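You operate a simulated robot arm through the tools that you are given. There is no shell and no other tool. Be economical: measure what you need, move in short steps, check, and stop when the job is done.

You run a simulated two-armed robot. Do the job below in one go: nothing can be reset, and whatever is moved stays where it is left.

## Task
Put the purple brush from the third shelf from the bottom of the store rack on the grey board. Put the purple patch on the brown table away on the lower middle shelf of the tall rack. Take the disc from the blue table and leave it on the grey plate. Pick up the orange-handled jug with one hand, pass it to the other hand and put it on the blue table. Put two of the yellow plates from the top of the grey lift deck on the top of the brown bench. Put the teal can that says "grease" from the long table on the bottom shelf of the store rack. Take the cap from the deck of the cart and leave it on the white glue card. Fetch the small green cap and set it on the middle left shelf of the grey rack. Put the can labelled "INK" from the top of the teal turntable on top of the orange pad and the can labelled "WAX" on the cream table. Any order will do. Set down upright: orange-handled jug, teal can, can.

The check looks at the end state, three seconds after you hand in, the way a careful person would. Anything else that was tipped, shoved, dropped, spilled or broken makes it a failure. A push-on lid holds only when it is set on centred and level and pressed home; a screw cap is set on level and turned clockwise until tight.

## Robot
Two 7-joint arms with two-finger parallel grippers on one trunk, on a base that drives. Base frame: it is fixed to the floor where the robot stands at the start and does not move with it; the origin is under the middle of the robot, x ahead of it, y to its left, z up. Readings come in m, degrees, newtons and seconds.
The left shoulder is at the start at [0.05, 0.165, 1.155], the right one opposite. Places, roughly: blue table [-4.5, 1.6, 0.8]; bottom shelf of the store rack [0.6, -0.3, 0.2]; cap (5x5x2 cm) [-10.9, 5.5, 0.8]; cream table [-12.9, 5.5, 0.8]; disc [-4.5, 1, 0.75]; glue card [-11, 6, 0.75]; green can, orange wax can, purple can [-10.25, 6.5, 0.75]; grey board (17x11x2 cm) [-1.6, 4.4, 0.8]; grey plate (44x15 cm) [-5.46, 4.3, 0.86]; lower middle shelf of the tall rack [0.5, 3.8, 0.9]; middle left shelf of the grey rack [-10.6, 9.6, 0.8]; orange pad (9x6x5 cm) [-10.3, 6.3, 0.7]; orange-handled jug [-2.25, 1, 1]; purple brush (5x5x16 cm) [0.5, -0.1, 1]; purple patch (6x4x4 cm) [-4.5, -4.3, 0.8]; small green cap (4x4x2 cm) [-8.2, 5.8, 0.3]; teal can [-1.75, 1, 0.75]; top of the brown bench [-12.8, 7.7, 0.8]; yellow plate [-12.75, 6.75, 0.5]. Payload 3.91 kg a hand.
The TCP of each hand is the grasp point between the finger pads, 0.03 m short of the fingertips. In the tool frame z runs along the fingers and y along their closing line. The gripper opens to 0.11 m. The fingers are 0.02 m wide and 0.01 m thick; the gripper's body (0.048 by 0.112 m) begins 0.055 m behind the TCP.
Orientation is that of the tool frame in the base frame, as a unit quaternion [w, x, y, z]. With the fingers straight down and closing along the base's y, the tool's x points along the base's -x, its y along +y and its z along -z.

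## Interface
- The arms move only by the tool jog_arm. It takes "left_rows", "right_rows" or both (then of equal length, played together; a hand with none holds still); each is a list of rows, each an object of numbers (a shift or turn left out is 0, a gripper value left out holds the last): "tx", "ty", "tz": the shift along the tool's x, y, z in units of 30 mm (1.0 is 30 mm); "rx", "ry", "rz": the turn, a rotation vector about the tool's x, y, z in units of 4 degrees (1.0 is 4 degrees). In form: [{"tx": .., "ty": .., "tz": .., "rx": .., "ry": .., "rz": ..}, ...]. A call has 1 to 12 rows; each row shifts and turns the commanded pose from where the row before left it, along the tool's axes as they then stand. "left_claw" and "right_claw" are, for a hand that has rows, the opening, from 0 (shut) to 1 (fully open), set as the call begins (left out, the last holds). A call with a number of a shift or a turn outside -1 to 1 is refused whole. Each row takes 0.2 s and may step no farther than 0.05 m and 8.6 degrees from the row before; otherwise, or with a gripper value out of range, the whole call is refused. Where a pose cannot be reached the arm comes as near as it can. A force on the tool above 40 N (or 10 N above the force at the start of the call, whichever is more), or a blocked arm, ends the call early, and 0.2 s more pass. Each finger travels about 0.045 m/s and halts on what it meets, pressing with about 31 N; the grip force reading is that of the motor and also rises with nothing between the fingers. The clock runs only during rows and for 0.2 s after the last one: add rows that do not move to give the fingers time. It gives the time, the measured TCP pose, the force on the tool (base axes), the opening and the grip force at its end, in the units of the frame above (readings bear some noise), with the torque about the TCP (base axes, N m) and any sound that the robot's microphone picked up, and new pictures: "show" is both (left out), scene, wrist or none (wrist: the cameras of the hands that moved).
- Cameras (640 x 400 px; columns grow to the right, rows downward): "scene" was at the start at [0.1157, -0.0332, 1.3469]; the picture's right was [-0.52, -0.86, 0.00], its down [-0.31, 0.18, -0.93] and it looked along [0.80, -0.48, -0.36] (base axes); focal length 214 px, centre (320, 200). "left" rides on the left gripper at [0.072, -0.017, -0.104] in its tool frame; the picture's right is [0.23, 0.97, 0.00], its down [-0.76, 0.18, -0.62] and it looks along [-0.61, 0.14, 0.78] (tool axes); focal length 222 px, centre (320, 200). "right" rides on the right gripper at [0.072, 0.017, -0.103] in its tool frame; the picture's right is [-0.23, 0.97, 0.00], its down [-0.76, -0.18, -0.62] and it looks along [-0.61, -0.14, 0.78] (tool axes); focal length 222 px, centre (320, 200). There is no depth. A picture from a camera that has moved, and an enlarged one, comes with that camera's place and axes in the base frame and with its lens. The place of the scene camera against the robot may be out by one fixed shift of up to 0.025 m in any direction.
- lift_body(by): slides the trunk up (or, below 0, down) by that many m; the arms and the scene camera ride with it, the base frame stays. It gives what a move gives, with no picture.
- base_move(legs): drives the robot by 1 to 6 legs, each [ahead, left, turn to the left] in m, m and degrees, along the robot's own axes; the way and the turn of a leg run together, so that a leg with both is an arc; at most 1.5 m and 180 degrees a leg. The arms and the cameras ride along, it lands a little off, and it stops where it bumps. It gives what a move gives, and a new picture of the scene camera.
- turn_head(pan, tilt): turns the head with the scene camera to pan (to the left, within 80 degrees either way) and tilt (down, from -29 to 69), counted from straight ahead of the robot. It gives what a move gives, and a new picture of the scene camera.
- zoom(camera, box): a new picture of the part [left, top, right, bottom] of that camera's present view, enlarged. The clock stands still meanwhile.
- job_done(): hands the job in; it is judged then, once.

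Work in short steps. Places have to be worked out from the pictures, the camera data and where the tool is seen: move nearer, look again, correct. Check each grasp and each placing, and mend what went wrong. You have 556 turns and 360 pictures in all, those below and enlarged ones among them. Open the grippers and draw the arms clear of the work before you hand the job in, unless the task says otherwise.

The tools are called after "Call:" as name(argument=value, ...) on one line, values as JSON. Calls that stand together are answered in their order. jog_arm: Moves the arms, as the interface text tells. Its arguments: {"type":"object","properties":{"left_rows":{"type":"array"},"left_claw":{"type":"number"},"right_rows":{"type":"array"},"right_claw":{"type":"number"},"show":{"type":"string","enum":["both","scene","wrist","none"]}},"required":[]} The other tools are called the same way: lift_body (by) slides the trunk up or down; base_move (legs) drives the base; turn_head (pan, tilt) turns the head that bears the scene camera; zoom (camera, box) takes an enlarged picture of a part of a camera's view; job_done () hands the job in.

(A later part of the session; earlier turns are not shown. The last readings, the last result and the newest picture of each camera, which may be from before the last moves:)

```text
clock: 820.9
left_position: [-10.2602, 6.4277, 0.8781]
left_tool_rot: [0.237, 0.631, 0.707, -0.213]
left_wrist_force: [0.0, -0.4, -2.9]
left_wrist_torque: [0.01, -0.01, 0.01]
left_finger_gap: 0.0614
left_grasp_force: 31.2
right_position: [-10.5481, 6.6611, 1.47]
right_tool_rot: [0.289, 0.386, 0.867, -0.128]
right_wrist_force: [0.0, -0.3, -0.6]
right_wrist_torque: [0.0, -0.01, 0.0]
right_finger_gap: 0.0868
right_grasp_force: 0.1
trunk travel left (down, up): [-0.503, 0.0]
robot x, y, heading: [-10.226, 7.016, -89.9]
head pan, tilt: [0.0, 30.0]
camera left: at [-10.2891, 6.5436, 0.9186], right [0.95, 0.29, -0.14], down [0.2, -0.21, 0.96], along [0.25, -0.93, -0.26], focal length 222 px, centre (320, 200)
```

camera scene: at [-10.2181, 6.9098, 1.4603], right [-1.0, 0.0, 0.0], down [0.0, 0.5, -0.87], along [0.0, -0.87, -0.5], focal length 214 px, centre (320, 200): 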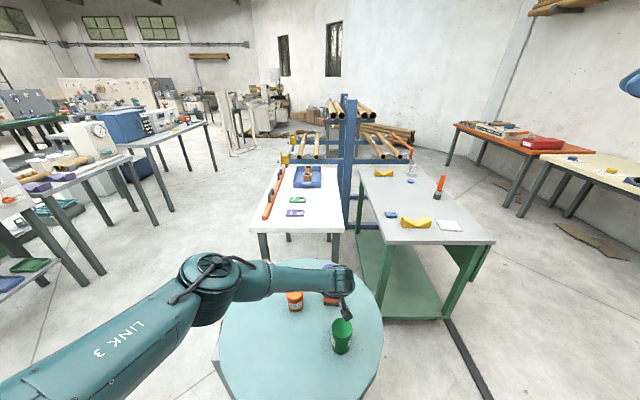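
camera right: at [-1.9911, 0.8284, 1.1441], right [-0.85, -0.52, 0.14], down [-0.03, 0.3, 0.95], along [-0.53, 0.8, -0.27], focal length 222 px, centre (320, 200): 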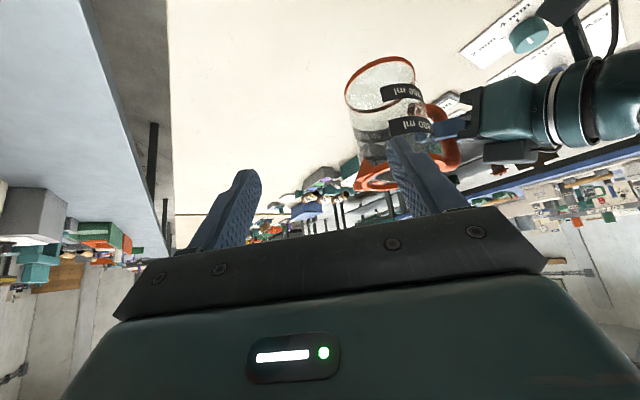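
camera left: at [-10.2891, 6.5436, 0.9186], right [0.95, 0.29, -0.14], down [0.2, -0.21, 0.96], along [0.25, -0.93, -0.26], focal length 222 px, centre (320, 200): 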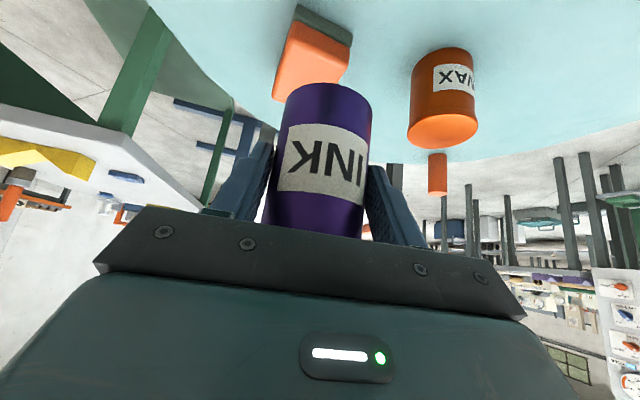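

The pad edges now resolve its centre to (-10.27, 6.37). For more reach I'll lower the trunk while raising the arm, then move forward.

Call:
jog_arm(left_rows=[{"tx": -0.605, "tz": -0.796}, {"tx": -0.605, "tz": -0.796}, {"tx": -0.605, "tz": -0.796}, {"tx": -0.605, "tz": -0.796}, {"tx": -0.605, "tz": -0.796}], show="none")

Call:
lift_body(by=-0.15)

Call:
jog_arm(left_rows=[{"tx": -0.58, "tz": 0.44, "ty": -0.15}, {"tx": -0.58, "tz": 0.44, "ty": -0.15}, {}], show="wrist")

```text
clock: 822.1
left_position: [-10.2601, 6.4292, 1.0288]
left_tool_rot: [0.237, 0.631, 0.707, -0.214]
left_wrist_force: [0.3, -0.1, -2.6]
left_wrist_torque: [0.07, -0.02, 0.01]
left_finger_gap: 0.061
left_grasp_force: 30.8
right_position: [-10.5484, 6.6621, 1.4723]
right_tool_rot: [0.289, 0.386, 0.866, -0.129]
right_wrist_force: [-0.6, -0.4, -0.8]
right_wrist_torque: [0.03, -0.01, 0.01]
right_finger_gap: 0.087
right_grasp_force: 0.0
trunk travel left (down, up): [-0.503, 0.0]
robot x, y, heading: [-10.2267, 7.0171, -89.6]
head pan, tilt: [0.0, 30.0]
```

```text
clock: 823.8
left_position: [-10.2608, 6.4279, 0.8786]
left_tool_rot: [0.237, 0.63, 0.708, -0.213]
left_wrist_force: [-0.6, 0.6, -2.6]
left_wrist_torque: [0.04, 0.01, 0.01]
left_finger_gap: 0.061
left_grasp_force: 31.1
right_position: [-10.5488, 6.6621, 1.3211]
right_tool_rot: [0.288, 0.387, 0.867, -0.129]
right_wrist_force: [-0.6, -1.2, -0.4]
right_wrist_torque: [-0.02, 0.01, 0.0]
right_finger_gap: 0.087
right_grasp_force: 0.0
trunk travel left (down, up): [-0.353, 0.15]
robot x, y, heading: [-10.225, 7.0175, -89.6]
head pan, tilt: [0.0, 30.0]
```

```text
clock: 824.6
left_position: [-10.2642, 6.3846, 0.8784]
left_tool_rot: [0.238, 0.631, 0.708, -0.213]
left_wrist_force: [0.3, 0.3, -3.1]
left_wrist_torque: [0.07, -0.02, 0.03]
left_finger_gap: 0.061
left_grasp_force: 30.8
right_position: [-10.5487, 6.6612, 1.321]
right_tool_rot: [0.288, 0.386, 0.867, -0.128]
right_wrist_force: [0.4, 0.6, -0.5]
right_wrist_torque: [0.0, 0.02, 0.05]
right_finger_gap: 0.0867
right_grasp_force: 0.1
trunk travel left (down, up): [-0.353, 0.15]
robot x, y, heading: [-10.226, 7.0173, -89.9]
head pan, tilt: [0.0, 30.0]
camera left: at [-10.295, 6.5004, 0.9187], right [0.95, 0.29, -0.14], down [0.2, -0.21, 0.96], along [0.25, -0.93, -0.26], focal length 222 px, centre (320, 200)
```

left: 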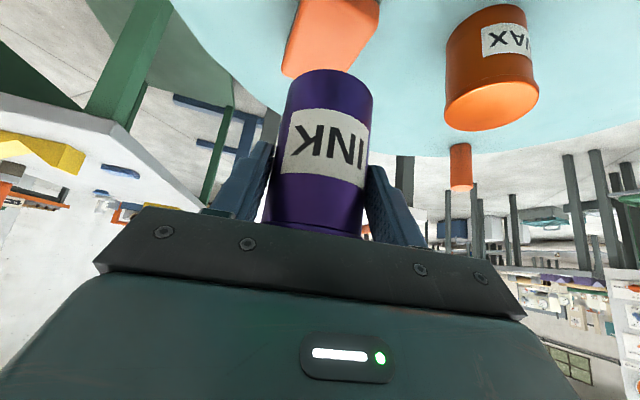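

Call:
jog_arm(left_rows=[{"tx": -0.16, "tz": 0.12, "ty": -0.2}, {"tx": 0.5, "tz": 0.66}, {"tx": 0.5, "tz": 0.66}, {}], show="both")

```text
clock: 825.6
left_position: [-10.2699, 6.3767, 0.8296]
left_tool_rot: [0.239, 0.629, 0.708, -0.214]
left_wrist_force: [0.6, 0.1, -1.0]
left_wrist_torque: [-0.03, -0.17, 0.07]
left_finger_gap: 0.0612
left_grasp_force: 31.0
right_position: [-10.5479, 6.6624, 1.3207]
right_tool_rot: [0.289, 0.386, 0.867, -0.128]
right_wrist_force: [-0.4, -0.3, -0.1]
right_wrist_torque: [0.03, 0.0, -0.04]
right_finger_gap: 0.087
right_grasp_force: 0.0
trunk travel left (down, up): [-0.353, 0.15]
robot x, y, heading: [-10.229, 7.0108, -89.9]
head pan, tilt: [0.0, 30.0]
camera scene: at [-10.2176, 6.9099, 1.3103], right [-1.0, 0.0, 0.0], down [0.0, 0.5, -0.87], along [0.0, -0.87, -0.5], focal length 214 px, centre (320, 200)
camera left: at [-10.3, 6.4929, 0.8694], right [0.95, 0.29, -0.14], down [0.2, -0.21, 0.96], along [0.25, -0.93, -0.26], focal length 222 px, centre (320, 200)
```

scene: 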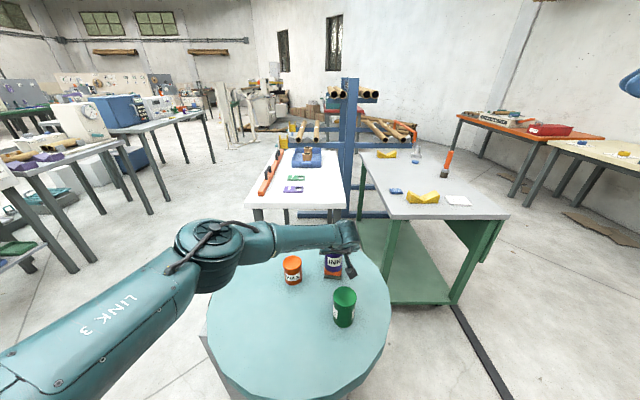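
left: 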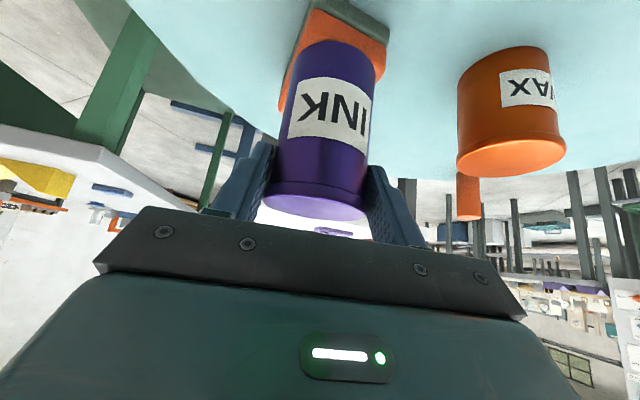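

The can has already met the pad and slid up a little in the grip. I'll check how it's sitting.

Call:
zoom(camera="scene", box=[270, 220, 390, 340])

```text
3.33 times, centred on (330, 280) of scene
camera zoom: at [-10.2176, 6.9099, 1.3103], right [-1.0, 0.0, 0.0], down [0.0, 0.5, -0.87], along [0.0, -0.87, -0.5], focal length 715 px, centre (287, -67)
```

zoom: 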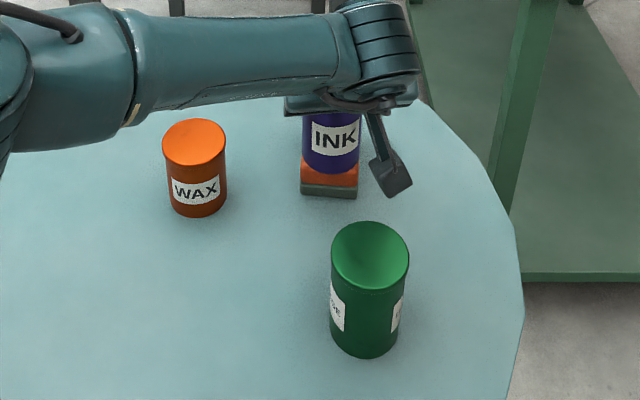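

It sits upright on the pad. I'll open gently and retreat along the tool.

Call:
jog_arm(left_rows=[{}, {}, {}], left_claw=0.76, show="wrist")

Call:
jog_arm(left_rows=[{"tz": -0.5}, {"tz": -1}, {"tz": -1}, {"tz": -1}, {"tz": -1}], show="both")

```text
clock: 826.4
left_position: [-10.2702, 6.377, 0.8307]
left_tool_rot: [0.238, 0.63, 0.708, -0.213]
left_wrist_force: [-0.1, -0.2, 0.0]
left_wrist_torque: [0.01, 0.0, 0.01]
left_finger_gap: 0.0838
left_grasp_force: 0.0
right_position: [-10.5485, 6.6619, 1.3208]
right_tool_rot: [0.289, 0.385, 0.867, -0.129]
right_wrist_force: [0.6, -0.2, -0.7]
right_wrist_torque: [-0.03, 0.01, -0.03]
right_finger_gap: 0.0869
right_grasp_force: 0.1
trunk travel left (down, up): [-0.353, 0.15]
robot x, y, heading: [-10.2255, 7.0189, -89.8]
head pan, tilt: [0.0, 30.0]
camera left: at [-10.3, 6.4932, 0.8695], right [0.95, 0.29, -0.14], down [0.2, -0.21, 0.96], along [0.25, -0.93, -0.26], focal length 222 px, centre (320, 200)
```

left: 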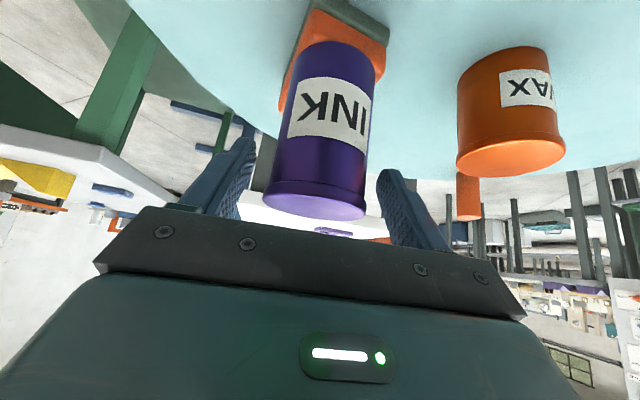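

```text
clock: 827.6
left_position: [-10.2791, 6.4606, 0.9382]
left_tool_rot: [0.238, 0.63, 0.708, -0.213]
left_wrist_force: [-0.4, -0.5, 0.6]
left_wrist_torque: [-0.05, -0.02, -0.03]
left_finger_gap: 0.0835
left_grasp_force: 0.0
right_position: [-10.5476, 6.6615, 1.3225]
right_tool_rot: [0.289, 0.385, 0.867, -0.128]
right_wrist_force: [-0.3, 0.1, 0.3]
right_wrist_torque: [-0.05, -0.02, 0.01]
right_finger_gap: 0.0868
right_grasp_force: 0.1
trunk travel left (down, up): [-0.353, 0.15]
robot x, y, heading: [-10.2253, 7.0163, -89.7]
head pan, tilt: [0.0, 30.0]
camera scene: at [-10.2176, 6.9104, 1.3104], right [-1.0, 0.0, 0.0], down [0.0, 0.5, -0.87], along [0.0, -0.87, -0.5], focal length 214 px, centre (320, 200)
camera left: at [-10.3086, 6.575, 0.9772], right [0.95, 0.29, -0.14], down [0.21, -0.21, 0.96], along [0.25, -0.93, -0.26], focal length 222 px, centre (320, 200)
```

scene: 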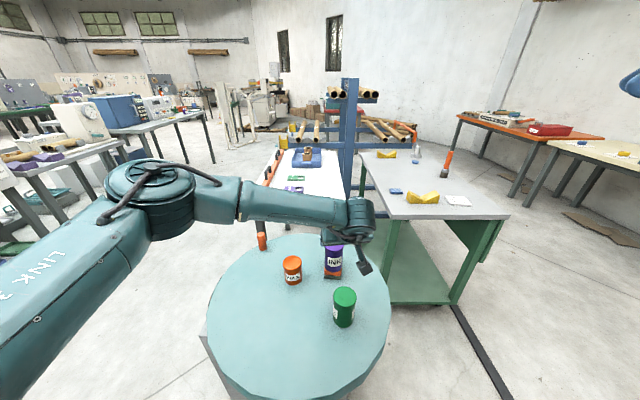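
left: 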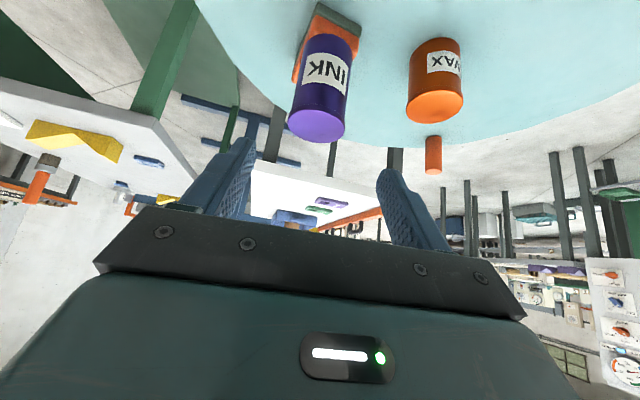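

INK stands centred on the pad. Next is WAX at about (-10.147, 6.40): I'll shift the base left.

Call:
base_move(legs=[[0, 0.132, 0]])

Call:
jog_arm(left_rows=[{"tx": -0.66, "tz": 0.5}, {"tx": -0.66, "tz": 0.5}, {"tx": 0.4, "tz": 0.53}, {}], left_claw=0.85, show="wrist")

```text
clock: 829.4
left_position: [-10.1461, 6.4597, 0.9374]
left_tool_rot: [0.236, 0.631, 0.707, -0.213]
left_wrist_force: [0.8, 0.9, 0.0]
left_wrist_torque: [-0.01, -0.02, 0.0]
left_finger_gap: 0.0836
left_grasp_force: 0.0
right_position: [-10.4169, 6.6623, 1.3211]
right_tool_rot: [0.288, 0.387, 0.866, -0.129]
right_wrist_force: [-0.2, 0.4, 0.2]
right_wrist_torque: [0.01, 0.0, -0.02]
right_finger_gap: 0.0868
right_grasp_force: 0.0
trunk travel left (down, up): [-0.353, 0.15]
robot x, y, heading: [-10.0949, 7.0164, -89.7]
head pan, tilt: [0.0, 30.0]
camera scene: at [-10.0856, 6.9104, 1.3104], right [-1.0, 0.0, 0.0], down [0.0, 0.5, -0.87], along [0.0, -0.87, -0.5], focal length 214 px, centre (320, 200)
```

scene: 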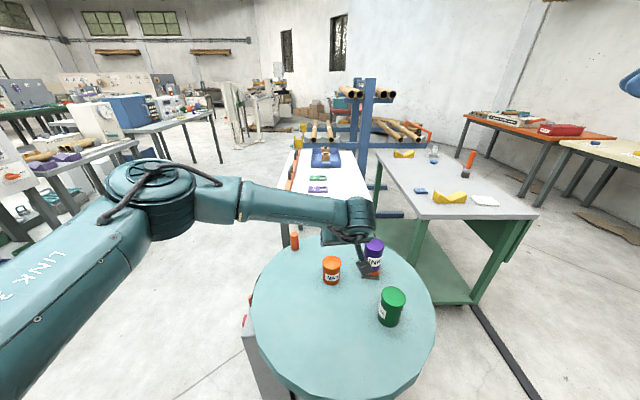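

```text
clock: 830.4
left_position: [-10.1433, 6.4097, 0.9158]
left_tool_rot: [0.237, 0.631, 0.708, -0.212]
left_wrist_force: [0.2, 0.7, 0.1]
left_wrist_torque: [-0.01, 0.03, -0.04]
left_finger_gap: 0.0934
left_grasp_force: 0.0
right_position: [-10.4176, 6.6628, 1.3213]
right_tool_rot: [0.288, 0.386, 0.867, -0.128]
right_wrist_force: [-0.2, 0.3, 0.0]
right_wrist_torque: [-0.01, -0.02, 0.01]
right_finger_gap: 0.0869
right_grasp_force: 0.1
trunk travel left (down, up): [-0.353, 0.15]
robot x, y, heading: [-10.09, 7.0164, -89.8]
head pan, tilt: [0.0, 30.0]
camera left: at [-10.1727, 6.5252, 0.9562], right [0.95, 0.29, -0.14], down [0.2, -0.21, 0.96], along [0.25, -0.93, -0.26], focal length 222 px, centre (320, 200)
```

left: 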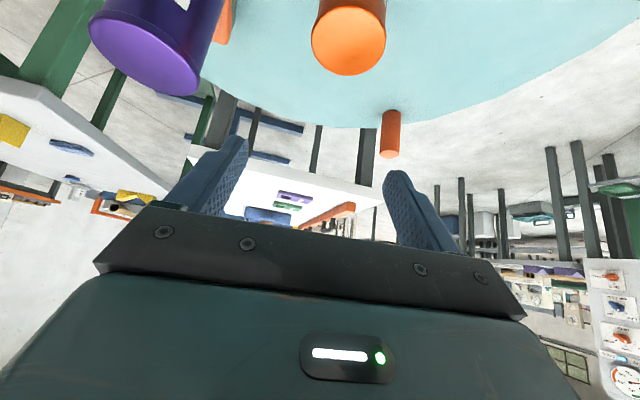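

WAX's top is at (-10.132, 6.395). I'll shift and descend to grip height.

Call:
jog_arm(left_rows=[{"ty": 0.37, "tx": -0.1, "tz": 0.08}, {"tx": 0.62, "tz": 0.81}, {"tx": 0.62, "tz": 0.81}, {"tx": 0.62, "tz": 0.81}, {"tx": 0.62, "tz": 0.81}, {}], show="wrist")

```text
clock: 831.8
left_position: [-10.1297, 6.4082, 0.7955]
left_tool_rot: [0.237, 0.632, 0.706, -0.214]
left_wrist_force: [-0.5, -0.1, -0.3]
left_wrist_torque: [0.02, 0.0, -0.03]
left_finger_gap: 0.0935
left_grasp_force: 0.0
right_position: [-10.4169, 6.6627, 1.322]
right_tool_rot: [0.288, 0.388, 0.866, -0.129]
right_wrist_force: [-0.5, 0.7, 0.2]
right_wrist_torque: [-0.02, 0.0, 0.01]
right_finger_gap: 0.087
right_grasp_force: 0.0
trunk travel left (down, up): [-0.353, 0.15]
robot x, y, heading: [-10.0943, 7.0154, -90.1]
head pan, tilt: [0.0, 30.0]
camera left: at [-10.1597, 6.5231, 0.8343], right [0.95, 0.29, -0.14], down [0.2, -0.21, 0.96], along [0.25, -0.93, -0.26], focal length 222 px, centre (320, 200)
```

left: 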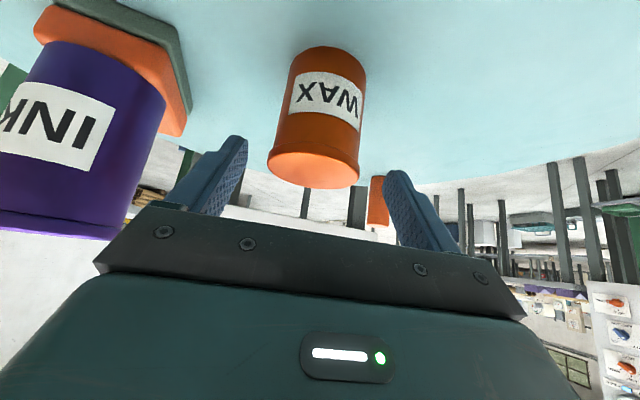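

Call:
jog_arm(left_rows=[{"tx": 0.5, "tz": 0.66}, {"tx": 0.45, "tz": 0.6}, {}], show="none")

Call:
jog_arm(left_rows=[{}, {}, {}, {}, {}], left_claw=0, show="wrist")

```text
clock: 832.6
left_position: [-10.1295, 6.4074, 0.7492]
left_tool_rot: [0.237, 0.631, 0.707, -0.214]
left_wrist_force: [0.9, 0.3, 0.2]
left_wrist_torque: [0.02, -0.01, 0.0]
left_finger_gap: 0.0935
left_grasp_force: 0.1
right_position: [-10.4179, 6.6631, 1.3216]
right_tool_rot: [0.288, 0.387, 0.867, -0.129]
right_wrist_force: [0.2, -0.1, -0.9]
right_wrist_torque: [0.0, -0.02, 0.01]
right_finger_gap: 0.087
right_grasp_force: 0.1
trunk travel left (down, up): [-0.353, 0.15]
robot x, y, heading: [-10.0892, 7.015, -90.1]
head pan, tilt: [0.0, 30.0]
```

```text
clock: 833.8
left_position: [-10.1309, 6.4071, 0.7492]
left_tool_rot: [0.238, 0.63, 0.708, -0.212]
left_wrist_force: [-1.1, 0.3, -0.4]
left_wrist_torque: [0.02, -0.02, 0.0]
left_finger_gap: 0.0607
left_grasp_force: 31.1
right_position: [-10.4174, 6.6628, 1.321]
right_tool_rot: [0.288, 0.387, 0.866, -0.129]
right_wrist_force: [0.4, 0.4, 0.8]
right_wrist_torque: [0.0, 0.02, 0.01]
right_finger_gap: 0.0871
right_grasp_force: 0.1
trunk travel left (down, up): [-0.353, 0.15]
robot x, y, heading: [-10.0937, 7.0148, -90.0]
head pan, tilt: [0.0, 30.0]
camera left: at [-10.1598, 6.5231, 0.7879], right [0.95, 0.29, -0.14], down [0.2, -0.21, 0.96], along [0.25, -0.93, -0.26], focal length 222 px, centre (320, 200)
```

left: 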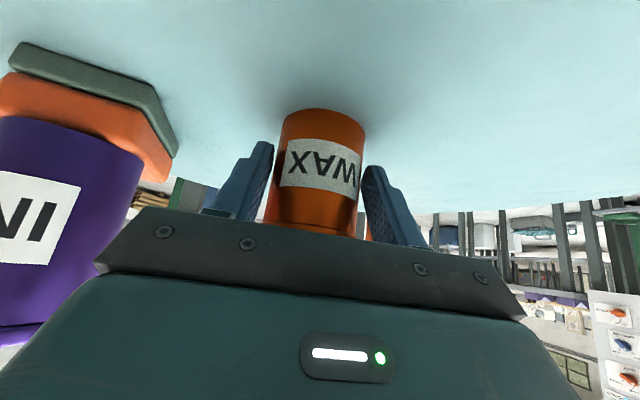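

Gripped. I'll lift clear and back off.

Call:
jog_arm(left_rows=[{"tx": -0.3, "tz": -0.4}, {"tx": -0.605, "tz": -0.796}, {"tx": -0.605, "tz": -0.796}, {"tx": -0.605, "tz": -0.796}, {"tx": -0.605, "tz": -0.796}, {"tx": -0.605, "tz": -0.796}, {"tx": -0.605, "tz": -0.796}], show="none")

Call:
base_move(legs=[[-0.5, 0, 0]])

Call:
turn_head(pan=-60, tilt=20)

```text
clock: 835.4
left_position: [-10.1288, 6.407, 0.944]
left_tool_rot: [0.237, 0.631, 0.707, -0.214]
left_wrist_force: [0.0, -0.1, -2.2]
left_wrist_torque: [0.02, 0.0, 0.0]
left_finger_gap: 0.0609
left_grasp_force: 31.4
right_position: [-10.4166, 6.6629, 1.3212]
right_tool_rot: [0.288, 0.387, 0.867, -0.129]
right_wrist_force: [-0.5, 0.2, 0.2]
right_wrist_torque: [-0.03, -0.02, 0.06]
right_finger_gap: 0.0866
right_grasp_force: 0.1
trunk travel left (down, up): [-0.353, 0.15]
robot x, y, heading: [-10.0914, 7.0147, -89.6]
head pan, tilt: [0.0, 30.0]
```

```text
clock: 838.4
left_position: [-10.1333, 6.9037, 0.9433]
left_tool_rot: [0.236, 0.635, 0.704, -0.214]
left_wrist_force: [-0.3, -0.2, -1.5]
left_wrist_torque: [0.02, 0.01, 0.01]
left_finger_gap: 0.0609
left_grasp_force: 30.9
right_position: [-10.4181, 7.1626, 1.3204]
right_tool_rot: [0.288, 0.391, 0.864, -0.131]
right_wrist_force: [-0.3, 1.0, 1.1]
right_wrist_torque: [0.0, 0.04, 0.0]
right_finger_gap: 0.087
right_grasp_force: 0.1
trunk travel left (down, up): [-0.353, 0.15]
robot x, y, heading: [-10.0933, 7.5125, -90.5]
head pan, tilt: [0.0, 30.0]
camera scene: at [-10.0855, 7.4062, 1.3104], right [-1.0, 0.01, 0.0], down [0.0, 0.5, -0.87], along [-0.01, -0.87, -0.5], focal length 214 px, centre (320, 200)
```

scene: 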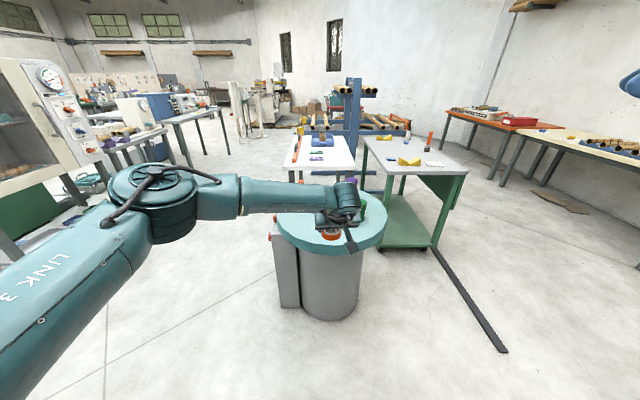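

```text
clock: 839.7
left_position: [-10.1329, 6.9027, 0.9426]
left_tool_rot: [0.235, 0.635, 0.704, -0.214]
left_wrist_force: [0.1, -0.5, -2.1]
left_wrist_torque: [0.06, 0.01, 0.01]
left_finger_gap: 0.0606
left_grasp_force: 31.1
right_position: [-10.418, 7.1605, 1.3204]
right_tool_rot: [0.287, 0.392, 0.864, -0.13]
right_wrist_force: [0.1, 0.6, 0.1]
right_wrist_torque: [0.01, 0.01, 0.01]
right_finger_gap: 0.0867
right_grasp_force: 0.1
trunk travel left (down, up): [-0.353, 0.15]
robot x, y, heading: [-10.09, 7.5122, -90.5]
head pan, tilt: [-60.0, 20.0]
camera scene: at [-10.1658, 7.4503, 1.3264], right [-0.49, 0.87, 0.0], down [0.3, 0.17, -0.94], along [-0.82, -0.46, -0.34], focal length 214 px, centre (320, 200)
```

scene: 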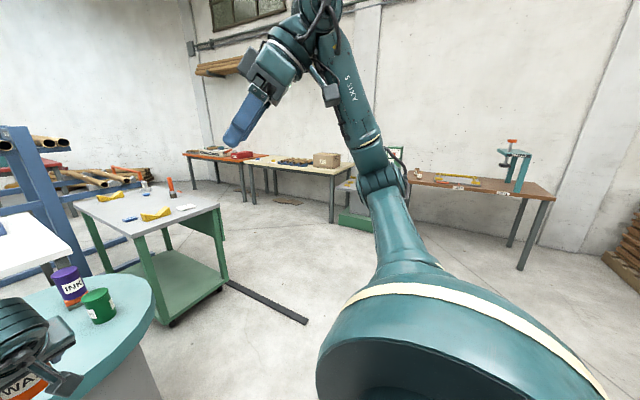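

I'll turn west, drive along y≈7.5 past the floor bar, then slide south in the lane in front of the cream table.

Call:
base_move(legs=[[0, 0, -89.5], [1.5, 0, 0], [0.12, 0, 0], [0, 1.5, 0]])

Call:
turn_head(pan=15, tilt=30)

```text
clock: 864.3
left_position: [-12.2774, 6.0834, 0.9435]
left_tool_rot: [0.017, 0.946, 0.055, -0.319]
left_wrist_force: [-0.5, 0.7, -2.1]
left_wrist_torque: [0.01, -0.03, 0.03]
left_finger_gap: 0.0609
left_grasp_force: 30.8
right_position: [-12.0216, 6.3725, 1.3212]
right_tool_rot: [0.113, 0.886, 0.34, -0.296]
right_wrist_force: [-0.1, -0.6, 0.5]
right_wrist_torque: [0.04, -0.01, 0.02]
right_finger_gap: 0.087
right_grasp_force: 0.1
trunk travel left (down, up): [-0.353, 0.15]
robot x, y, heading: [-11.6693, 6.0464, -179.8]
head pan, tilt: [-60.0, 20.0]
camera scene: at [-11.7381, 6.1445, 1.3264], right [0.86, 0.5, 0.0], down [0.17, -0.3, -0.94], along [-0.47, 0.81, -0.34], focal length 214 px, centre (320, 200)
```

scene: 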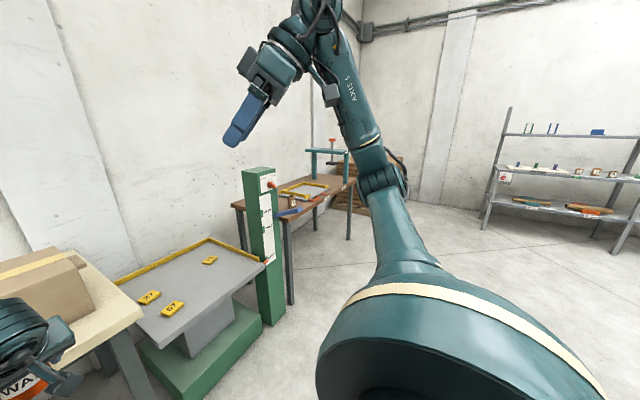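

```text
clock: 865.8
left_position: [-12.2778, 6.0842, 0.9433]
left_tool_rot: [0.017, 0.946, 0.055, -0.318]
left_wrist_force: [0.7, 0.0, -1.4]
left_wrist_torque: [0.01, -0.08, -0.02]
left_finger_gap: 0.0608
left_grasp_force: 30.8
right_position: [-12.0222, 6.3716, 1.3204]
right_tool_rot: [0.113, 0.886, 0.34, -0.295]
right_wrist_force: [0.4, 0.6, 0.7]
right_wrist_torque: [0.05, 0.0, -0.03]
right_finger_gap: 0.0869
right_grasp_force: 0.0
trunk travel left (down, up): [-0.353, 0.15]
robot x, y, heading: [-11.6698, 6.0514, -180.1]
head pan, tilt: [15.0, 30.0]
camera scene: at [-11.7785, 6.0404, 1.3103], right [-0.26, 0.97, 0.0], down [0.48, 0.13, -0.87], along [-0.84, -0.23, -0.5], focal length 214 px, centre (320, 200)
```

scene: 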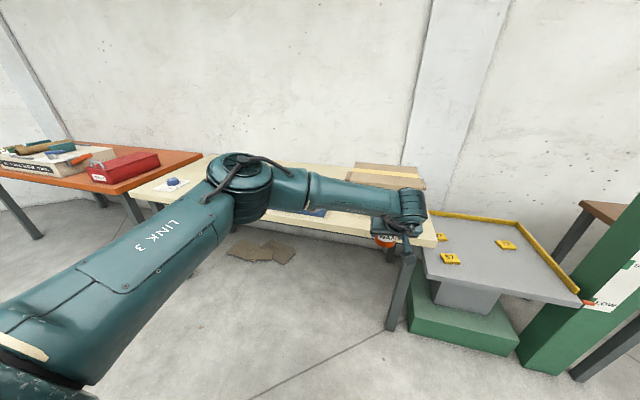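

Call:
base_move(legs=[[0, 0.75, 0]])

Call:
turn_head(pan=-10, tilt=35)

```text
clock: 872.9
left_position: [-12.2784, 5.3266, 0.9425]
left_tool_rot: [0.016, 0.946, 0.049, -0.319]
left_wrist_force: [0.1, -0.1, -1.9]
left_wrist_torque: [0.04, -0.01, 0.02]
left_finger_gap: 0.0605
left_grasp_force: 31.2
right_position: [-12.0197, 5.611, 1.3208]
right_tool_rot: [0.111, 0.888, 0.334, -0.296]
right_wrist_force: [0.7, 0.2, -0.3]
right_wrist_torque: [0.02, 0.04, -0.04]
right_finger_gap: 0.0868
right_grasp_force: 0.0
trunk travel left (down, up): [-0.353, 0.15]
robot x, y, heading: [-11.6675, 5.2867, 180.0]
head pan, tilt: [15.0, 30.0]
camera scene: at [-11.7806, 5.2773, 1.3103], right [-0.25, 0.97, 0.0], down [0.48, 0.13, -0.87], along [-0.84, -0.22, -0.5], focal length 214 px, centre (320, 200)
```

scene: 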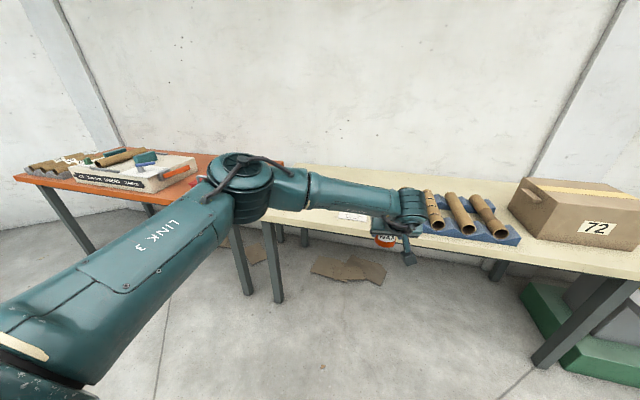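

```text
clock: 873.8
left_position: [-12.2787, 5.3271, 0.9431]
left_tool_rot: [0.015, 0.947, 0.048, -0.318]
left_wrist_force: [-0.3, 0.7, -1.8]
left_wrist_torque: [0.03, -0.05, -0.01]
left_finger_gap: 0.0604
left_grasp_force: 31.0
right_position: [-12.0194, 5.6123, 1.3214]
right_tool_rot: [0.112, 0.888, 0.335, -0.295]
right_wrist_force: [0.3, -0.3, 0.2]
right_wrist_torque: [0.02, 0.01, 0.0]
right_finger_gap: 0.087
right_grasp_force: 0.1
trunk travel left (down, up): [-0.353, 0.15]
robot x, y, heading: [-11.6705, 5.282, 179.4]
head pan, tilt: [-10.0, 35.0]
camera scene: at [-11.7796, 5.316, 1.3025], right [0.18, 0.98, 0.0], down [0.56, -0.1, -0.82], along [-0.81, 0.15, -0.57], focal length 214 px, centre (320, 200)
```

scene: 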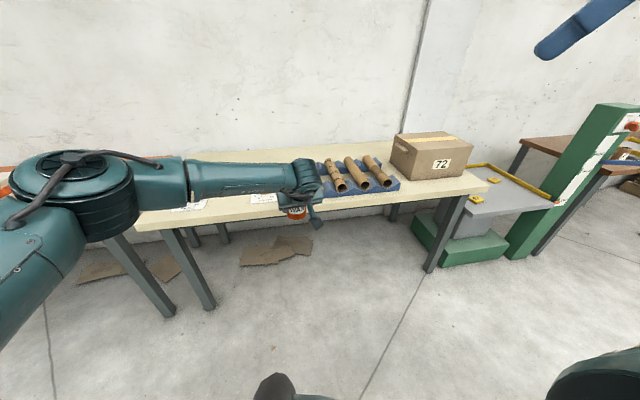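

Call:
base_move(legs=[[0.12, -0.03, 0.6]])

Call:
jog_arm(left_rows=[{}], show="wrist")

```text
clock: 875.0
left_position: [-12.3971, 5.3506, 0.9422]
left_tool_rot: [0.017, 0.946, 0.054, -0.319]
left_wrist_force: [0.2, 0.4, -2.1]
left_wrist_torque: [0.0, -0.05, -0.01]
left_finger_gap: 0.0604
left_grasp_force: 31.5
right_position: [-12.1406, 5.6391, 1.3218]
right_tool_rot: [0.113, 0.886, 0.339, -0.295]
right_wrist_force: [-0.1, 0.4, -0.7]
right_wrist_torque: [-0.02, 0.02, -0.01]
right_finger_gap: 0.0869
right_grasp_force: 0.0
trunk travel left (down, up): [-0.353, 0.15]
robot x, y, heading: [-11.7876, 5.3145, -179.9]
head pan, tilt: [-10.0, 35.0]
camera scene: at [-11.8978, 5.3461, 1.3024], right [0.17, 0.99, 0.0], down [0.57, -0.1, -0.82], along [-0.81, 0.14, -0.57], focal length 214 px, centre (320, 200)
```

scene: 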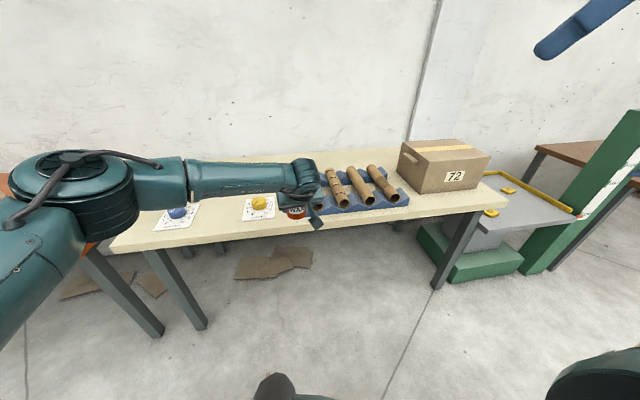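

```text
clock: 875.4
left_position: [-12.3956, 5.3525, 0.9425]
left_tool_rot: [0.017, 0.946, 0.054, -0.318]
left_wrist_force: [-0.7, 0.8, -3.1]
left_wrist_torque: [0.0, -0.04, -0.02]
left_finger_gap: 0.0604
left_grasp_force: 31.0
right_position: [-12.1406, 5.6398, 1.3215]
right_tool_rot: [0.112, 0.886, 0.339, -0.295]
right_wrist_force: [0.3, -0.2, -0.9]
right_wrist_torque: [0.06, 0.01, 0.01]
right_finger_gap: 0.0871
right_grasp_force: 0.1
trunk travel left (down, up): [-0.353, 0.15]
robot x, y, heading: [-11.789, 5.3169, -179.9]
head pan, tilt: [-10.0, 35.0]
camera left: at [-12.2784, 5.3798, 0.982], right [0.29, -0.95, -0.14], down [-0.21, -0.2, 0.96], along [-0.93, -0.25, -0.26], focal length 222 px, centre (320, 200)
```

left: 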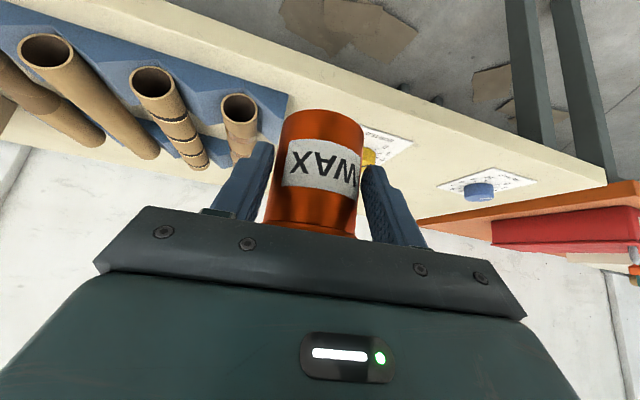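

The slot straight ahead is too tight. The gap between the two cards, centred at y≈5.11, is better, so I'll shift left and forward.

Call:
base_move(legs=[[0, 0.2425, 0], [0.12, 0, 0]])

Call:
jog_arm(left_rows=[{}], show="wrist")

```text
clock: 879.0
left_position: [-12.5154, 5.1123, 0.9423]
left_tool_rot: [0.018, 0.946, 0.056, -0.318]
left_wrist_force: [-0.2, 0.1, -1.9]
left_wrist_torque: [-0.03, -0.07, -0.01]
left_finger_gap: 0.0604
left_grasp_force: 31.1
right_position: [-12.2628, 5.4014, 1.3218]
right_tool_rot: [0.113, 0.885, 0.342, -0.295]
right_wrist_force: [-0.6, 0.1, 0.5]
right_wrist_torque: [0.01, -0.02, 0.01]
right_finger_gap: 0.0869
right_grasp_force: 0.0
trunk travel left (down, up): [-0.353, 0.15]
robot x, y, heading: [-11.9066, 5.0786, -179.9]
head pan, tilt: [-10.0, 35.0]
camera scene: at [-12.0172, 5.109, 1.3024], right [0.17, 0.99, 0.0], down [0.57, -0.1, -0.82], along [-0.81, 0.14, -0.57], focal length 214 px, centre (320, 200)
```

scene: 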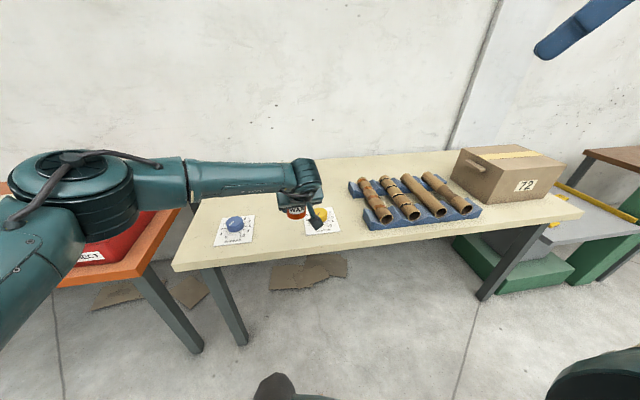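

```text
clock: 879.4
left_position: [-12.515, 5.1119, 0.9426]
left_tool_rot: [0.018, 0.946, 0.055, -0.318]
left_wrist_force: [0.2, -0.6, -2.3]
left_wrist_torque: [0.01, -0.06, 0.02]
left_finger_gap: 0.0604
left_grasp_force: 31.0
right_position: [-12.2607, 5.4017, 1.3216]
right_tool_rot: [0.113, 0.885, 0.341, -0.295]
right_wrist_force: [-0.2, 0.4, 0.5]
right_wrist_torque: [-0.01, 0.0, -0.01]
right_finger_gap: 0.0872
right_grasp_force: 0.1
trunk travel left (down, up): [-0.353, 0.15]
robot x, y, heading: [-11.9063, 5.0781, -179.4]
head pan, tilt: [-10.0, 35.0]
camera left: at [-12.3979, 5.1414, 0.982], right [0.29, -0.95, -0.14], down [-0.21, -0.21, 0.96], along [-0.93, -0.25, -0.26], focal length 222 px, centre (320, 200)
```

left: 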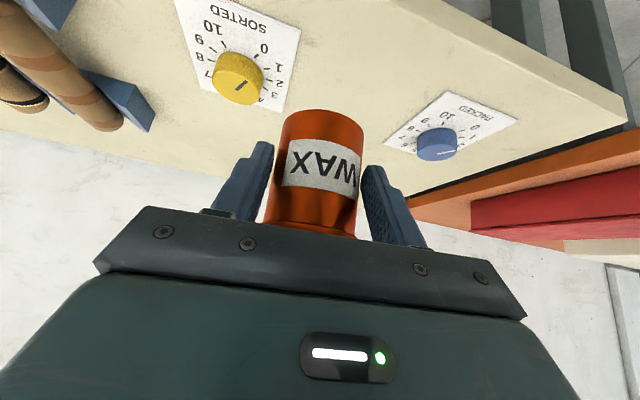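

Call:
base_move(legs=[[0.01, 0.022, 0]])

Call:
jog_arm(left_rows=[{"tx": 0.605, "tz": 0.796}, {"tx": 0.605, "tz": 0.796}, {"tx": 0.2, "tz": 0.27}, {}], show="wrist")

```text
clock: 880.2
left_position: [-12.5244, 5.0902, 0.9432]
left_tool_rot: [0.017, 0.946, 0.056, -0.318]
left_wrist_force: [-0.5, -0.1, -2.2]
left_wrist_torque: [0.03, -0.08, -0.02]
left_finger_gap: 0.0602
left_grasp_force: 31.1
right_position: [-12.2712, 5.3787, 1.3207]
right_tool_rot: [0.113, 0.885, 0.342, -0.294]
right_wrist_force: [0.4, 0.0, -0.8]
right_wrist_torque: [0.04, 0.01, 0.02]
right_finger_gap: 0.0869
right_grasp_force: 0.2
trunk travel left (down, up): [-0.353, 0.15]
robot x, y, heading: [-11.9175, 5.0551, -179.6]
head pan, tilt: [-10.0, 35.0]
camera scene: at [-12.0262, 5.0866, 1.3025], right [0.17, 0.99, 0.0], down [0.57, -0.1, -0.82], along [-0.81, 0.14, -0.57], focal length 214 px, centre (320, 200)
```

scene: 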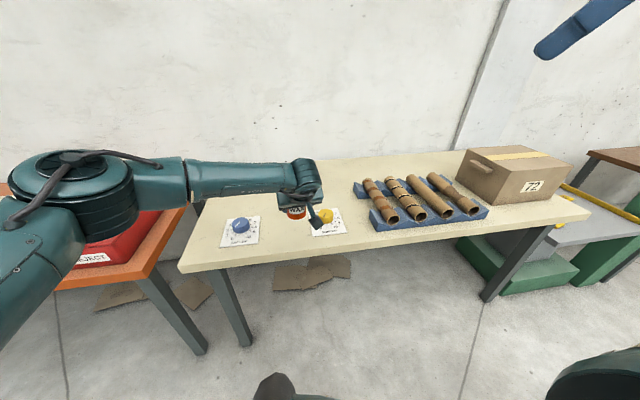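

```text
clock: 881.2
left_position: [-12.5253, 5.091, 0.8735]
left_tool_rot: [0.018, 0.946, 0.056, -0.318]
left_wrist_force: [-0.7, -0.5, -2.2]
left_wrist_torque: [0.0, -0.03, 0.01]
left_finger_gap: 0.0607
left_grasp_force: 31.0
right_position: [-12.2709, 5.3799, 1.3194]
right_tool_rot: [0.114, 0.885, 0.341, -0.294]
right_wrist_force: [0.0, 0.6, 0.1]
right_wrist_torque: [0.01, 0.0, 0.0]
right_finger_gap: 0.0872
right_grasp_force: 0.1
trunk travel left (down, up): [-0.353, 0.15]
robot x, y, heading: [-11.9159, 5.0562, -179.5]
head pan, tilt: [-10.0, 35.0]
camera left: at [-12.4075, 5.1202, 0.9122], right [0.29, -0.95, -0.14], down [-0.21, -0.21, 0.96], along [-0.93, -0.25, -0.26], focal length 222 px, centre (320, 200)
```

left: 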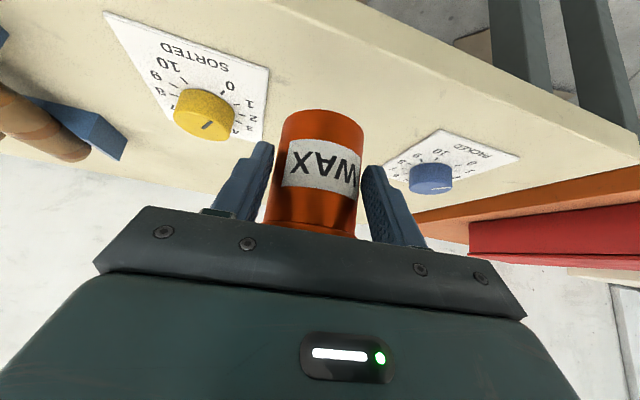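

Lowering in 4 mm steps.

Call:
jog_arm(left_rows=[{"tx": 0.08, "tz": 0.107}, {"tx": 0.08, "tz": 0.107}, {"tx": 0.08, "tz": 0.107}], show="none")

Call:
jog_arm(left_rows=[{"tx": 0.08, "tz": 0.107}, {"tx": 0.08, "tz": 0.107}], show="none")

```text
clock: 882.0
left_position: [-12.5255, 5.0915, 0.8601]
left_tool_rot: [0.018, 0.946, 0.056, -0.318]
left_wrist_force: [0.0, -0.2, -1.7]
left_wrist_torque: [-0.02, -0.05, 0.04]
left_finger_gap: 0.0604
left_grasp_force: 31.1
right_position: [-12.2694, 5.3802, 1.3219]
right_tool_rot: [0.114, 0.885, 0.342, -0.294]
right_wrist_force: [-0.3, 0.3, 0.3]
right_wrist_torque: [0.0, 0.0, 0.0]
right_finger_gap: 0.0869
right_grasp_force: 0.0
trunk travel left (down, up): [-0.353, 0.15]
robot x, y, heading: [-11.9147, 5.0592, -179.4]
head pan, tilt: [-10.0, 35.0]
```

```text
clock: 882.6
left_position: [-12.5257, 5.0908, 0.854]
left_tool_rot: [0.018, 0.946, 0.057, -0.318]
left_wrist_force: [-0.2, 0.1, -1.8]
left_wrist_torque: [-0.01, -0.05, -0.01]
left_finger_gap: 0.0603
left_grasp_force: 30.7
right_position: [-12.271, 5.3801, 1.3207]
right_tool_rot: [0.114, 0.885, 0.342, -0.294]
right_wrist_force: [1.2, -0.5, 0.1]
right_wrist_torque: [0.04, -0.03, 0.01]
right_finger_gap: 0.087
right_grasp_force: 0.0
trunk travel left (down, up): [-0.353, 0.15]
robot x, y, heading: [-11.9113, 5.0595, -179.6]
head pan, tilt: [-10.0, 35.0]
```

Call:
jog_arm(left_rows=[{"tx": 0.08, "tz": 0.107}, {"tx": 0.08, "tz": 0.107}], show="none")

Call:
jog_arm(left_rows=[{"tx": 0.07, "tz": 0.09}, {"tx": 0.07, "tz": 0.09}], show="none")

```text
clock: 883.2
left_position: [-12.5254, 5.0912, 0.8456]
left_tool_rot: [0.018, 0.946, 0.057, -0.319]
left_wrist_force: [-0.1, -0.3, -1.8]
left_wrist_torque: [0.03, -0.06, 0.01]
left_finger_gap: 0.0607
left_grasp_force: 31.1
right_position: [-12.271, 5.3807, 1.3213]
right_tool_rot: [0.113, 0.885, 0.342, -0.294]
right_wrist_force: [-0.1, -0.3, -0.7]
right_wrist_torque: [-0.01, -0.02, -0.01]
right_finger_gap: 0.0868
right_grasp_force: 0.0
trunk travel left (down, up): [-0.353, 0.15]
robot x, y, heading: [-11.9152, 5.0569, -179.6]
head pan, tilt: [-10.0, 35.0]
```

```text
clock: 883.8
left_position: [-12.5241, 5.0907, 0.8376]
left_tool_rot: [0.017, 0.946, 0.056, -0.319]
left_wrist_force: [0.7, -0.1, -1.4]
left_wrist_torque: [0.01, -0.08, 0.0]
left_finger_gap: 0.0602
left_grasp_force: 31.2
right_position: [-12.2717, 5.3802, 1.3214]
right_tool_rot: [0.114, 0.885, 0.342, -0.294]
right_wrist_force: [0.0, 0.2, 0.1]
right_wrist_torque: [-0.02, 0.0, 0.02]
right_finger_gap: 0.0869
right_grasp_force: 0.0
trunk travel left (down, up): [-0.353, 0.15]
robot x, y, heading: [-11.9177, 5.0538, -179.4]
head pan, tilt: [-10.0, 35.0]
```

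Call:
jog_arm(left_rows=[{"tx": 0.07, "tz": 0.09}, {"tx": 0.07, "tz": 0.09}], show="wrist")

```text
clock: 884.4
left_position: [-12.5245, 5.0909, 0.8299]
left_tool_rot: [0.019, 0.946, 0.057, -0.318]
left_wrist_force: [0.8, -0.2, -1.7]
left_wrist_torque: [-0.01, -0.06, -0.04]
left_finger_gap: 0.0605
left_grasp_force: 31.0
right_position: [-12.2707, 5.3793, 1.3209]
right_tool_rot: [0.113, 0.885, 0.341, -0.295]
right_wrist_force: [0.4, -0.7, -0.1]
right_wrist_torque: [-0.05, 0.0, 0.04]
right_finger_gap: 0.0869
right_grasp_force: 0.1
trunk travel left (down, up): [-0.353, 0.15]
robot x, y, heading: [-11.9166, 5.0576, -179.6]
head pan, tilt: [-10.0, 35.0]
camera left: at [-12.4065, 5.1195, 0.8702], right [0.29, -0.95, -0.14], down [-0.21, -0.2, 0.96], along [-0.93, -0.25, -0.26], focal length 222 px, centre (320, 200)
```

left: 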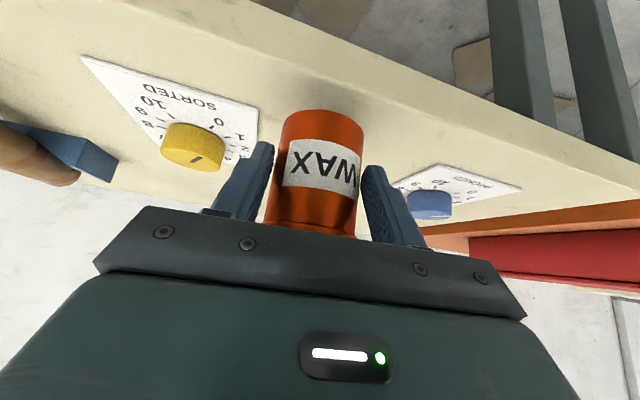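

Call:
jog_arm(left_rows=[{"tx": 0.07, "tz": 0.09}, {"tx": 0.07, "tz": 0.09}, {"tx": 0.05, "tz": 0.065}], show="none")

Call:
jog_arm(left_rows=[{"tx": 0.05, "tz": 0.065}, {"tx": 0.05, "tz": 0.065}], show="none")

```text
clock: 885.2
left_position: [-12.5257, 5.0902, 0.8215]
left_tool_rot: [0.017, 0.946, 0.056, -0.319]
left_wrist_force: [-0.8, -0.4, -2.0]
left_wrist_torque: [0.0, -0.04, -0.01]
left_finger_gap: 0.0605
left_grasp_force: 30.7
right_position: [-12.2704, 5.3801, 1.3218]
right_tool_rot: [0.114, 0.885, 0.342, -0.294]
right_wrist_force: [0.4, 0.5, -0.9]
right_wrist_torque: [0.01, 0.01, -0.01]
right_finger_gap: 0.0868
right_grasp_force: 0.0
trunk travel left (down, up): [-0.353, 0.15]
robot x, y, heading: [-11.9196, 5.0585, -179.6]
head pan, tilt: [-10.0, 35.0]
```

```text
clock: 885.8
left_position: [-12.526, 5.0913, 0.8178]
left_tool_rot: [0.018, 0.946, 0.056, -0.318]
left_wrist_force: [-0.5, -0.4, -1.1]
left_wrist_torque: [0.0, -0.03, 0.02]
left_finger_gap: 0.0606
left_grasp_force: 31.7
right_position: [-12.2702, 5.3795, 1.321]
right_tool_rot: [0.113, 0.885, 0.341, -0.295]
right_wrist_force: [0.6, -0.5, 0.7]
right_wrist_torque: [-0.02, 0.03, 0.01]
right_finger_gap: 0.0868
right_grasp_force: 0.1
trunk travel left (down, up): [-0.353, 0.15]
robot x, y, heading: [-11.9186, 5.0586, -179.7]
head pan, tilt: [-10.0, 35.0]
```

Call:
jog_arm(left_rows=[{"tx": 0.06, "tz": 0.08}, {"tx": 0.06, "tz": 0.08}, {"tx": 0.06, "tz": 0.08}], show="none")

Call:
jog_arm(left_rows=[{"tx": 0.06, "tz": 0.08}, {"tx": 0.06, "tz": 0.08}], show="wrist")

```text
clock: 886.6
left_position: [-12.5254, 5.0911, 0.8075]
left_tool_rot: [0.019, 0.946, 0.056, -0.318]
left_wrist_force: [0.5, 0.3, -2.3]
left_wrist_torque: [0.01, -0.06, 0.0]
left_finger_gap: 0.0602
left_grasp_force: 30.9
right_position: [-12.2704, 5.3792, 1.32]
right_tool_rot: [0.114, 0.885, 0.341, -0.295]
right_wrist_force: [0.1, 0.3, -0.3]
right_wrist_torque: [-0.02, -0.02, -0.01]
right_finger_gap: 0.0867
right_grasp_force: 0.0
trunk travel left (down, up): [-0.353, 0.15]
robot x, y, heading: [-11.9137, 5.0567, -179.3]
head pan, tilt: [-10.0, 35.0]
```

```text
clock: 887.2
left_position: [-12.5249, 5.0913, 0.8014]
left_tool_rot: [0.018, 0.946, 0.056, -0.318]
left_wrist_force: [-0.2, 0.7, -1.4]
left_wrist_torque: [0.02, -0.02, -0.02]
left_finger_gap: 0.0603
left_grasp_force: 31.1
right_position: [-12.2707, 5.3798, 1.321]
right_tool_rot: [0.113, 0.885, 0.341, -0.295]
right_wrist_force: [-0.3, 0.5, 0.2]
right_wrist_torque: [0.02, -0.02, 0.02]
right_finger_gap: 0.0868
right_grasp_force: 0.0
trunk travel left (down, up): [-0.353, 0.15]
robot x, y, heading: [-11.9171, 5.0554, -179.4]
head pan, tilt: [-10.0, 35.0]
camera left: at [-12.4073, 5.1202, 0.841], right [0.29, -0.95, -0.14], down [-0.21, -0.2, 0.96], along [-0.93, -0.25, -0.26], focal length 222 px, centre (320, 200)
```

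left: 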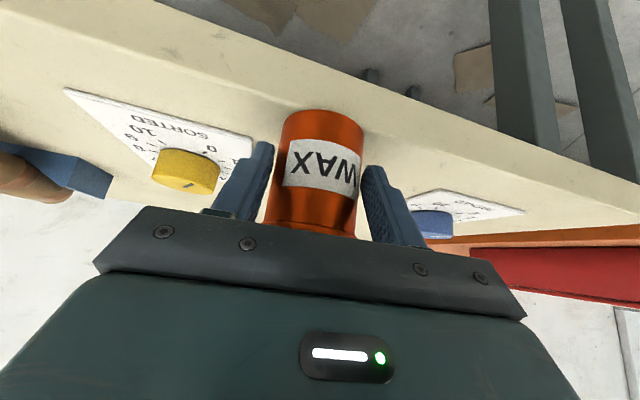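

Call:
zoom(camera="scene", box=[170, 140, 410, 290])

```text
2.67 times, centred on (290, 215) of scene
camera zoom: at [-12.026, 5.0871, 1.3025], right [0.17, 0.99, 0.0], down [0.57, -0.1, -0.82], along [-0.81, 0.14, -0.57], focal length 572 px, centre (400, 160)
```

zoom: 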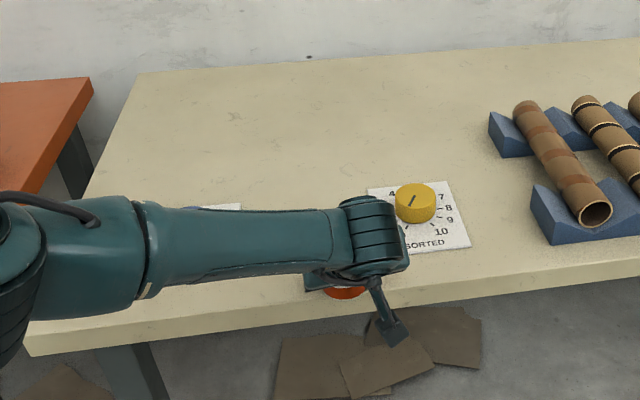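

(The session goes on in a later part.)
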